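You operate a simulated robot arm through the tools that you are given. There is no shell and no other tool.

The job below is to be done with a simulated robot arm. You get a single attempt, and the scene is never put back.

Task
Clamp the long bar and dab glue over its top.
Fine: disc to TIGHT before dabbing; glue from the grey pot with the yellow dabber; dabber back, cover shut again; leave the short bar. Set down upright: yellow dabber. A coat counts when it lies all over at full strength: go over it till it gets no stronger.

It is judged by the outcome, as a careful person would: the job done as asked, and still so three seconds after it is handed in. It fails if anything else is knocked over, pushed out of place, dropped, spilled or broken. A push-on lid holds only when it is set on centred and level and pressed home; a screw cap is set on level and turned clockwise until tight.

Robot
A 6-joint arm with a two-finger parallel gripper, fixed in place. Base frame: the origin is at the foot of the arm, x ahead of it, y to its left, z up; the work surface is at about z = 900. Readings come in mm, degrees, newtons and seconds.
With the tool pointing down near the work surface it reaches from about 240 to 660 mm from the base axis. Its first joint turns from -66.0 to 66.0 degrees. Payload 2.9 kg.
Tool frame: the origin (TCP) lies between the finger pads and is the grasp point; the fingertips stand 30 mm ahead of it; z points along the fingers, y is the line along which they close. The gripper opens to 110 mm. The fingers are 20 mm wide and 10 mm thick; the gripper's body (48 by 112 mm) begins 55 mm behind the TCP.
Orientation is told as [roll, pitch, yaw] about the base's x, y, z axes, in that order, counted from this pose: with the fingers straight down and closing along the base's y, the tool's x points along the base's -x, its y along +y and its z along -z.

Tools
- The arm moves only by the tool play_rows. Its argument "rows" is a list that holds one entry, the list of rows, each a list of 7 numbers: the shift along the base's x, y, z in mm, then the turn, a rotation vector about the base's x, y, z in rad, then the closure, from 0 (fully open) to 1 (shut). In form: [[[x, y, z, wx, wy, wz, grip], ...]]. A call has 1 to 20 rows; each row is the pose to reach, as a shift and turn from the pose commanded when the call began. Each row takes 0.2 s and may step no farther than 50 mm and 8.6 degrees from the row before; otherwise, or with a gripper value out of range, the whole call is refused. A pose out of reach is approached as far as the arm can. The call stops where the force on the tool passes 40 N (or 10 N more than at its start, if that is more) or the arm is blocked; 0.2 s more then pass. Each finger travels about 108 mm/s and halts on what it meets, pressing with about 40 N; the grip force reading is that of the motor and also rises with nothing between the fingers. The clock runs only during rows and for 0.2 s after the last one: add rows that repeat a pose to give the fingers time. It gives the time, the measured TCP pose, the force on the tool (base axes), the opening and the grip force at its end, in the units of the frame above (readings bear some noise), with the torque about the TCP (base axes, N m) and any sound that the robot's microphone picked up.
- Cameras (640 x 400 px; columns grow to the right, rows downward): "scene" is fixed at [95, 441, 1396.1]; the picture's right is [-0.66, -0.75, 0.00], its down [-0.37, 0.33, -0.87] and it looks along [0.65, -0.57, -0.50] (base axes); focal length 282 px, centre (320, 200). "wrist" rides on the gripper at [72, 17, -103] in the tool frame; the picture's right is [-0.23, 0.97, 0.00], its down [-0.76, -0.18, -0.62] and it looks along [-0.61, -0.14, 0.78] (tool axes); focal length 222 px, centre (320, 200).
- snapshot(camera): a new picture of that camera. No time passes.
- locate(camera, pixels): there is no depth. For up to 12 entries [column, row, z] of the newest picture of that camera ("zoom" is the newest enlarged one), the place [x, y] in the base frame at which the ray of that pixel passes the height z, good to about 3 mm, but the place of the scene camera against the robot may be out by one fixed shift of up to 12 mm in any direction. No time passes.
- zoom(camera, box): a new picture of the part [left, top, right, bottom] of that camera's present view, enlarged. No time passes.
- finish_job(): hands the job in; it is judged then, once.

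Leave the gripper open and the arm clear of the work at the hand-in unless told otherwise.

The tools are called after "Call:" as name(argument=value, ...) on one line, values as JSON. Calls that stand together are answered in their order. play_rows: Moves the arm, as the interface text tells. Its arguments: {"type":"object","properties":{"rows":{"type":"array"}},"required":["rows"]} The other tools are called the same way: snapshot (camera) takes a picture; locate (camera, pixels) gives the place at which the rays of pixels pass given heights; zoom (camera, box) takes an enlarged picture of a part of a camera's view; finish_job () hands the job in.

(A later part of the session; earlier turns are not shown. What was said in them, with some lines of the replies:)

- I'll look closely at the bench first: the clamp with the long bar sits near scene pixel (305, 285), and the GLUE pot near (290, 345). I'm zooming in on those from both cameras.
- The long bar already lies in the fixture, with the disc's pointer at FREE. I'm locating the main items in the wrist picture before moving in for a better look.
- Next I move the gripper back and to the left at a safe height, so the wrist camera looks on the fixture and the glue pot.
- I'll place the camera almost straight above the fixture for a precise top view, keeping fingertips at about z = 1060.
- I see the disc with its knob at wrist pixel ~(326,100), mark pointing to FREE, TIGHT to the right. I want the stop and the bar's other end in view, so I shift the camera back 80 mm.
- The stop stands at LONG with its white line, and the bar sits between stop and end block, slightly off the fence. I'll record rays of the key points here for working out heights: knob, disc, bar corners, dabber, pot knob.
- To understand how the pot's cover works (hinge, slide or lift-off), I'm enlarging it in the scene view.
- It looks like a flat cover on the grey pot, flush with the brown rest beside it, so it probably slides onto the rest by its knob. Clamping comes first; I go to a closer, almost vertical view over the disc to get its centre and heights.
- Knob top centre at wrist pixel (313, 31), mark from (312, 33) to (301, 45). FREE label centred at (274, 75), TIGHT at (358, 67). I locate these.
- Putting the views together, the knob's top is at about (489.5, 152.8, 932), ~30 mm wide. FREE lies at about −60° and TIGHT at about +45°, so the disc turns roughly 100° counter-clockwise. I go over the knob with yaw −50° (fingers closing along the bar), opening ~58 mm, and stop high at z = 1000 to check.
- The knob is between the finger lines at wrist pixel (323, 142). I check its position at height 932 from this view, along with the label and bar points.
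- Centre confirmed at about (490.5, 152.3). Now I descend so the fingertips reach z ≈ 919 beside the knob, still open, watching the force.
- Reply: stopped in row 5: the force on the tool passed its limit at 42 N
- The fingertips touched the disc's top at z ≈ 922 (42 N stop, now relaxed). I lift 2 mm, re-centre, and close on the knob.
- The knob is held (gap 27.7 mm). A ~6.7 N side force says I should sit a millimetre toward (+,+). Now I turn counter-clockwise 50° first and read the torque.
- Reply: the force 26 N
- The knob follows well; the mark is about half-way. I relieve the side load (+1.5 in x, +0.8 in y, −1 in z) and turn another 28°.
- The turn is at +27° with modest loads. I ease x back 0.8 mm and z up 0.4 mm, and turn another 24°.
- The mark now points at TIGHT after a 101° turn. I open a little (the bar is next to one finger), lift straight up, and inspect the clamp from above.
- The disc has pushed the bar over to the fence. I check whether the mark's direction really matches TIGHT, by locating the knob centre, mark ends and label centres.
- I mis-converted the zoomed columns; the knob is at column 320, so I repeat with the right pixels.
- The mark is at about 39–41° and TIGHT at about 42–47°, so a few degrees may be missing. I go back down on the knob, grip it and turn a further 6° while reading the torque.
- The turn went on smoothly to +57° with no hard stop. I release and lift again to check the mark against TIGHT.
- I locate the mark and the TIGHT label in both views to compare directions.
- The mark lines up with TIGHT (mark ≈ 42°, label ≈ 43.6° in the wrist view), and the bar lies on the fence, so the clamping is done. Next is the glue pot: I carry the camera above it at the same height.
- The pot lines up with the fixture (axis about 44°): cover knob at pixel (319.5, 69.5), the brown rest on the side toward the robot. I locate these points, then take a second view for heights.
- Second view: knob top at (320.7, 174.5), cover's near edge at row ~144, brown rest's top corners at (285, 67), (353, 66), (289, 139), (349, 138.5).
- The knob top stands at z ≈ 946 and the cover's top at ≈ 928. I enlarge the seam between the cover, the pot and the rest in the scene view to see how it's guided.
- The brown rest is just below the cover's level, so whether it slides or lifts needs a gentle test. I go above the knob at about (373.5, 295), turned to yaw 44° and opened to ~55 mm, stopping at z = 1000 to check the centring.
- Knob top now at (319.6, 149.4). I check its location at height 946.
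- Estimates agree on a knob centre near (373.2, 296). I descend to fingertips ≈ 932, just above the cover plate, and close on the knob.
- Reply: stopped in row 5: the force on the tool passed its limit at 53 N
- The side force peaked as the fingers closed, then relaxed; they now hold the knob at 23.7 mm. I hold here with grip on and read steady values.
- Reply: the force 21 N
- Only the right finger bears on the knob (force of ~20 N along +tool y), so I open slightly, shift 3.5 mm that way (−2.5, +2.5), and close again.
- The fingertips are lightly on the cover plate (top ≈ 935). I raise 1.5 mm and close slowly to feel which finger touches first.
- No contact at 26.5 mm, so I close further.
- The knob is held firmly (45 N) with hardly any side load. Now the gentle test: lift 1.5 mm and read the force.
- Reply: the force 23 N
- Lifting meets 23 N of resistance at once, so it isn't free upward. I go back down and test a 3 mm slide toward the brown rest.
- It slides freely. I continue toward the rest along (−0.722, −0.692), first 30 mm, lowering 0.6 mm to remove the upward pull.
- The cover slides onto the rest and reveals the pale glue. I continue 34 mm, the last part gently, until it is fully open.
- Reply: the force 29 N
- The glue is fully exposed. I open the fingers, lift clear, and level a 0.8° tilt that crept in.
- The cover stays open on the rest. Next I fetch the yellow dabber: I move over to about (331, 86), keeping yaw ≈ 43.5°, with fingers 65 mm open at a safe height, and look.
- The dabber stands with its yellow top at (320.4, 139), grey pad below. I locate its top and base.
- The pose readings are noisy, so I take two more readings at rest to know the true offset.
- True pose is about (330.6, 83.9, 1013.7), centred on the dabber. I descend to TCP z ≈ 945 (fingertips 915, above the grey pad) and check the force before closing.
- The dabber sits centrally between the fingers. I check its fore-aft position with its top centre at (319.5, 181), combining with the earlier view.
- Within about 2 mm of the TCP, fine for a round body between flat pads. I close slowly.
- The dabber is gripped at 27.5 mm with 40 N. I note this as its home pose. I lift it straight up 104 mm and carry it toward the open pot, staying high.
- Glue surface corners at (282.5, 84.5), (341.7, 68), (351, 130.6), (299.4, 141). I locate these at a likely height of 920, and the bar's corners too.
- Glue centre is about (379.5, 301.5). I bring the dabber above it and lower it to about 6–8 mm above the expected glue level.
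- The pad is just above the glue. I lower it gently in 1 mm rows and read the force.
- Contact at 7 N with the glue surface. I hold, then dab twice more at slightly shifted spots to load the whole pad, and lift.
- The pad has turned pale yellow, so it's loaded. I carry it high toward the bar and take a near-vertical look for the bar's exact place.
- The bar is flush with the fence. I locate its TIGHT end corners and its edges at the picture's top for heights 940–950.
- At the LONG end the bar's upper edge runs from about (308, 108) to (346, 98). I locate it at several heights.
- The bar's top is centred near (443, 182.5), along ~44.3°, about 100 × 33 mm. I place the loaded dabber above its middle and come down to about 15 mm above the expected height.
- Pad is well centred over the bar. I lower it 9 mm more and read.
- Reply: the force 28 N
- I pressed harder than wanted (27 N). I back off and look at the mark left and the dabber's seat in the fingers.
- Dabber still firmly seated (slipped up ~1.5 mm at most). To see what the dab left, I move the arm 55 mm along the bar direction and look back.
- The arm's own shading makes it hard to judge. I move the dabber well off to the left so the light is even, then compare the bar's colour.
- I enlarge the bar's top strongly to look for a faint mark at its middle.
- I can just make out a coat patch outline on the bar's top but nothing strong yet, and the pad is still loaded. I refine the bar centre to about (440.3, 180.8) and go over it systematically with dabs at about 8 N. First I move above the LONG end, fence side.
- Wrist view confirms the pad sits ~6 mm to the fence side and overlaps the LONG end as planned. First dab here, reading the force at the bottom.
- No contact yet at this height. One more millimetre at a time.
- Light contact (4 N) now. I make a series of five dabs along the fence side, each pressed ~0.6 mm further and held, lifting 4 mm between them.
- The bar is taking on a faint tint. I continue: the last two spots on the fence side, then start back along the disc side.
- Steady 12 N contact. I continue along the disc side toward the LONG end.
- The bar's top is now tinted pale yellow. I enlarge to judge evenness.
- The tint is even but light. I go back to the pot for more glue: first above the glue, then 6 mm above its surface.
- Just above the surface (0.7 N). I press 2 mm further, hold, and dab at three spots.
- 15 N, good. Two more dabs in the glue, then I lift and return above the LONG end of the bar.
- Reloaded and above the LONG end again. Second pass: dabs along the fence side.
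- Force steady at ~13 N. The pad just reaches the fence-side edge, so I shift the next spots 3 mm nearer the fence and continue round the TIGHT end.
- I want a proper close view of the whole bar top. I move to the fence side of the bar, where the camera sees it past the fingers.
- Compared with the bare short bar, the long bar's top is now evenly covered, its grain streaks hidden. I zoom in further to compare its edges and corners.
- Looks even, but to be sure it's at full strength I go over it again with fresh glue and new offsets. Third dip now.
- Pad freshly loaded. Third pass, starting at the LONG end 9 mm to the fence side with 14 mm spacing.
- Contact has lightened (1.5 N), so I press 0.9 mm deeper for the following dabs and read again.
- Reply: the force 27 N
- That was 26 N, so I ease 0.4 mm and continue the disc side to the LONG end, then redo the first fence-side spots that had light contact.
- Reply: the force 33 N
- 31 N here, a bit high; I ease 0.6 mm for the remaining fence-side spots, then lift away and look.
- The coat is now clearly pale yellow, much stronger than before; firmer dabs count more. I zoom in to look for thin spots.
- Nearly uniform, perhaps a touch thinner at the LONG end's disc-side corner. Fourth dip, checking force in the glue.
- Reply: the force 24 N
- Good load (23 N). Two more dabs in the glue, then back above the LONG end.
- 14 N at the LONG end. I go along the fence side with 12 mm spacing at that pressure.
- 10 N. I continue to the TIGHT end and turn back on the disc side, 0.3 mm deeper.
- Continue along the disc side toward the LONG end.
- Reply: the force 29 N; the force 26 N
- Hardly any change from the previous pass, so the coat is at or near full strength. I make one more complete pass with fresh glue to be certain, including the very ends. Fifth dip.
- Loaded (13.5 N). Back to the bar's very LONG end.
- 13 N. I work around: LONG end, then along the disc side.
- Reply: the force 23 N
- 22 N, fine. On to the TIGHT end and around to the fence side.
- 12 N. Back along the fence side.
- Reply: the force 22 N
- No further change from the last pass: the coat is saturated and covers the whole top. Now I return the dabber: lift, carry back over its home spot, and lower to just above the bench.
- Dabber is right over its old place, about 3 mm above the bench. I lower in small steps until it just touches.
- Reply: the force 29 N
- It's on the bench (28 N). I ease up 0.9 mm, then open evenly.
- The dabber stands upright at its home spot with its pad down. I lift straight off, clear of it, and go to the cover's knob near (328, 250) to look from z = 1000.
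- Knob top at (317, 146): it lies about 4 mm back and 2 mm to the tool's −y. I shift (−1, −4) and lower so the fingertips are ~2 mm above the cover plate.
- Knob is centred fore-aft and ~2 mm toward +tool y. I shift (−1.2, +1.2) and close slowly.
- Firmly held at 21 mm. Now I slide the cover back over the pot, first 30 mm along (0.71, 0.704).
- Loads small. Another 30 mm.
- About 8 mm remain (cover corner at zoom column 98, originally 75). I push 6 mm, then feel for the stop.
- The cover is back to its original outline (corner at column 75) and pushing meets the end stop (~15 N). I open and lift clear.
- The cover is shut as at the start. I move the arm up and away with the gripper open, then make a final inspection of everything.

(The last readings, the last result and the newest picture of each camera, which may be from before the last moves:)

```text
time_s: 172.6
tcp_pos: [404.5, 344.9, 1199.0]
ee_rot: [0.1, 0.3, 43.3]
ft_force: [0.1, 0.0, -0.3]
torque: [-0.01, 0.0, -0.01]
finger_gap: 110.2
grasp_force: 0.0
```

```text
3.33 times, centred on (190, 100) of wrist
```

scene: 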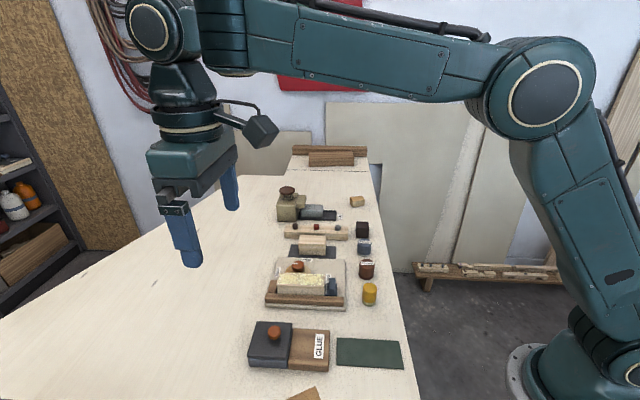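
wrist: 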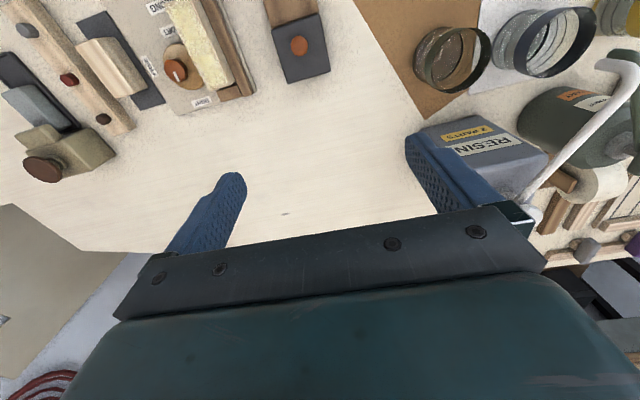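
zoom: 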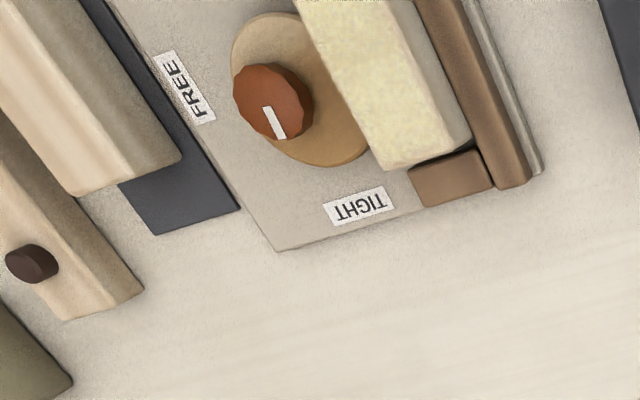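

All is in order overall, but the coat seems to fade slightly over the last few mm at the LONG end (zoom columns 480–525). I go in with the free camera for a close look there.

Call:
play_rows(rows=[[[10, -33, -20, 0, 0, 0, 0], [20, -66, -40, 0, 0, 0, 0], [30, -100, -70, 0, 0, 0, 0], [40, -133, -100, 0, 0, 0, 0], [48, -166, -130, 0, 0, 0, 0], [48, -166, -160, 0, 0, 0, 0], [48, -166, -160, 0, 0, 0, 0]]])

Call:
snapshot(camera="wrist")

Call:
zoom(camera="wrist", box=[270, 50, 390, 170])

Call:
zoom(camera="wrist", box=[285, 60, 365, 110])

```text
time_s: 174.2
tcp_pos: [452.6, 180.4, 1038.7]
ee_rot: [0.1, 0.1, 43.4]
ft_force: [1.1, -0.3, 0.4]
torque: [0.0, 0.02, 0.04]
finger_gap: 110.0
grasp_force: 0.0
```

```text
taken
```

wrist: 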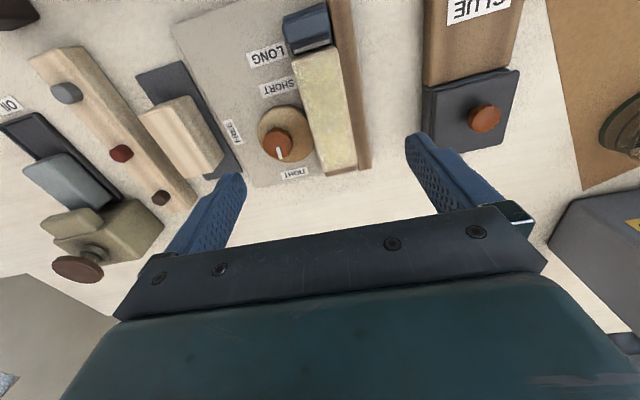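

```text
3.33 times, centred on (330, 110) of wrist
```

zoom: 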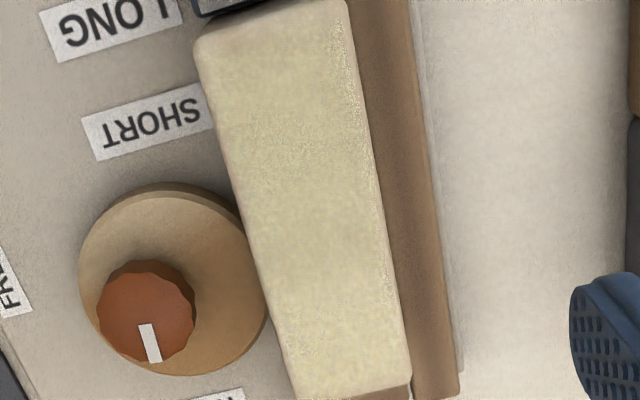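

```text
8.00 times, centred on (325, 85) of wrist
```

zoom: 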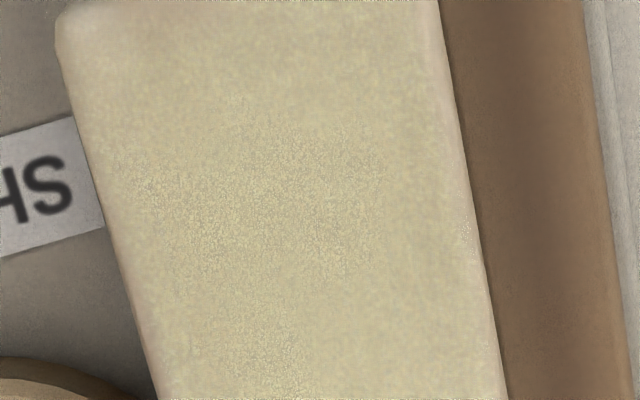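

I zoom exactly on the LONG end of the top face.

Call:
zoom(camera="wrist", box=[280, 40, 350, 85])

Call:
zoom(camera="wrist", box=[300, 140, 370, 185])

```text
8.89 times, centred on (315, 62) of wrist
```

zoom: 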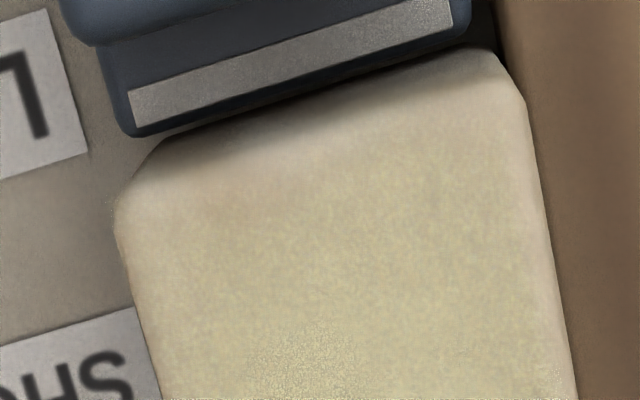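

```text
8.89 times, centred on (335, 162) of wrist
```

zoom: 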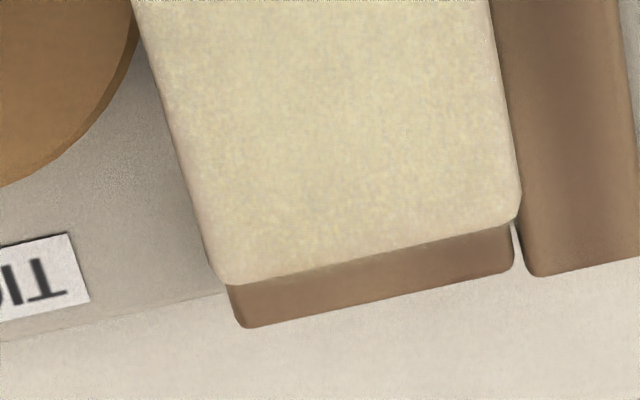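

At the LONG end near the disc-side corner the coat may be a little thinner, or it may be shading. I turn the wrist by −90° to view the bar from the side, where both ends appear alike.

Call:
play_rows(rows=[[[-1, 0, 5, 0, 0, -0.14, 0], [-2, 0, 10, 0, 0, -0.28, 0], [-3, 0, 10, 0, 0, -0.42, 0], [-4, 0, 10, 0, 0, -0.56, 0], [-5, 0, 10, 0, 0, -0.7, 0], [-6, 0, 10, 0, 0, -0.84, 0], [-7, 0, 10, 0, 0, -0.98, 0], [-8, 0, 10, 0, 0, -1.12, 0], [-9, -1, 10, 0, 0, -1.26, 0], [-10, -2, 10, 0, 0, -1.4, 0], [-10, -2, 10, 0, 0, -1.54, 0], [-10, -2, 10, 0, 0, -1.571, 0], [-10, -2, 10, 0, 0, -1.571, 0]]])

Call:
snapshot(camera="wrist")

Call:
zoom(camera="wrist", box=[230, 40, 410, 150])

```text
time_s: 176.9
tcp_pos: [443.0, 176.4, 1050.0]
ee_rot: [0.1, 0.1, -46.7]
ft_force: [0.5, -0.8, 0.7]
torque: [0.02, 0.01, 0.03]
finger_gap: 109.9
grasp_force: 0.1
```

```text
taken
```

wrist: 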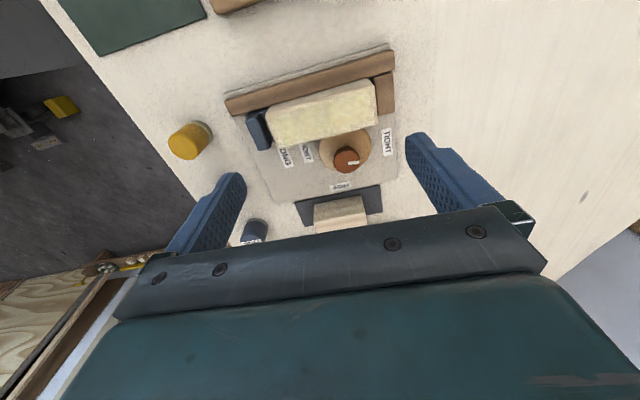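

```text
3.56 times, centred on (320, 95) of wrist
```

zoom: 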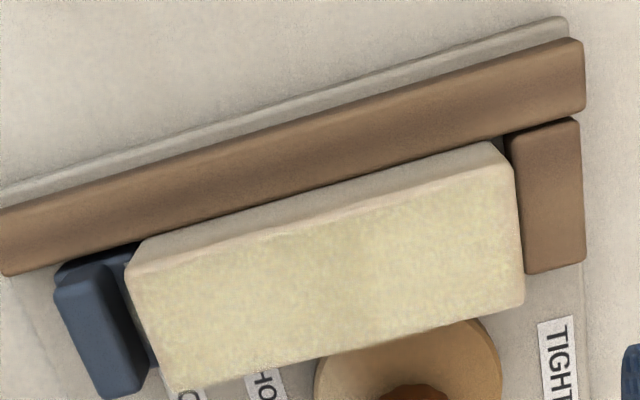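

Call:
zoom(camera="wrist", box=[258, 100, 322, 150])

Call:
zoom(camera="wrist", box=[325, 75, 389, 125])

```text
8.00 times, centred on (290, 125) of wrist
```

zoom: 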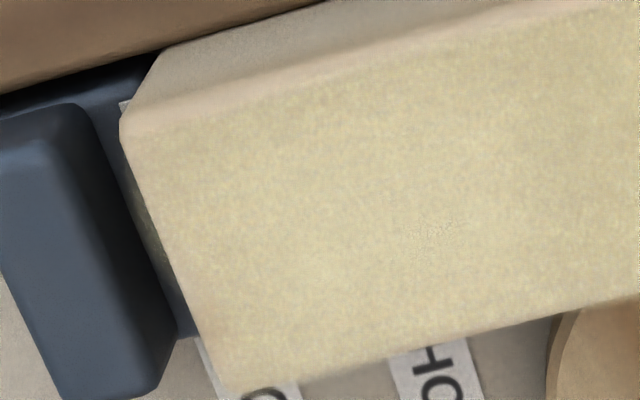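

```text
8.00 times, centred on (357, 100) of wrist
```

zoom: 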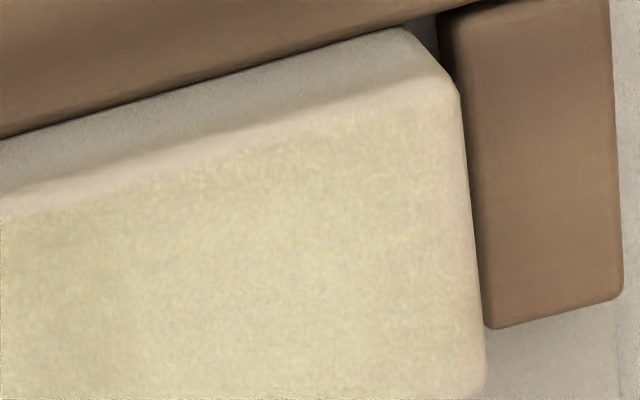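

From the side both ends look alike: the coat is even over the whole top, with just the rounded rims paler. The disc still points to TIGHT, the cover is shut, the dabber stands upright, and the short bar is untouched. I raise the open gripper clear.

Call:
play_rows(rows=[[[0, 0, 40, 0, 0, 0, 0], [-10, 0, 80, 0, 0, 0, 0], [-30, 0, 120, 0, 0, 0, 0], [-50, 0, 160, 0, 0, 0, 0], [-50, 0, 160, 0, 0, 0, 0], [-50, 0, 160, 0, 0, 0, 0]]])

Call:
snapshot(camera="scene")

Call:
zoom(camera="scene", box=[230, 180, 430, 390])

```text
time_s: 178.3
tcp_pos: [390.0, 179.8, 1209.9]
ee_rot: [0.1, 0.0, -46.7]
ft_force: [-0.8, -0.6, -0.6]
torque: [0.0, 0.0, 0.04]
finger_gap: 110.3
grasp_force: 0.0
```

```text
taken
```

scene: 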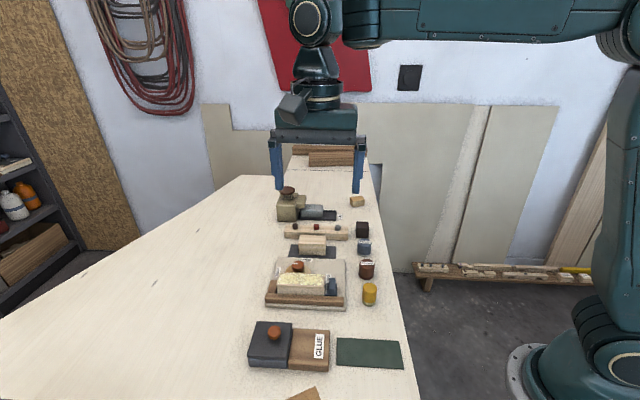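

```text
1.90 times, centred on (330, 285) of scene
```

zoom: 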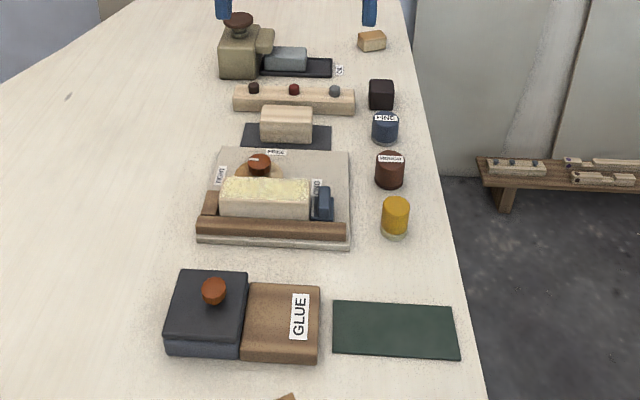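

The final view shows the bar clamped and coated, the pot cover shut, the dabber upright at its home, everything else in place, and the open gripper well clear. I hand the job in.

Call:
finish_job()

```text
The job is handed in.
```

The long bar is clamped and its whole top is coated with glue, and I've handed the job in.

- **Clamp:** I turned the disc about 107° from FREE, until its mark pointed at TIGHT. The bar was pushed up against the fence before any dabbing. I felt no hard end stop, so TIGHT is judged by the mark and the label.
- **Glue:** I took glue from the grey pot with the yellow dabber and went over the bar in five passes, dipping again before each. The last pass made no visible difference, so I took the coat to be at full strength. It looks even over the whole top; only the rounded edges look paler.
- **Put back:** The yellow dabber stands upright within about 3 mm of where I picked it up. The pot's cover is slid shut against its stop.
- **Untouched:** The short bar was not touched, and nothing was knocked over or spilled. The gripper is open and clear of the work.

While dabbing, the force reached about 31 N at times, and the dabber slipped up roughly 3 mm in the fingers. It stayed firmly held.
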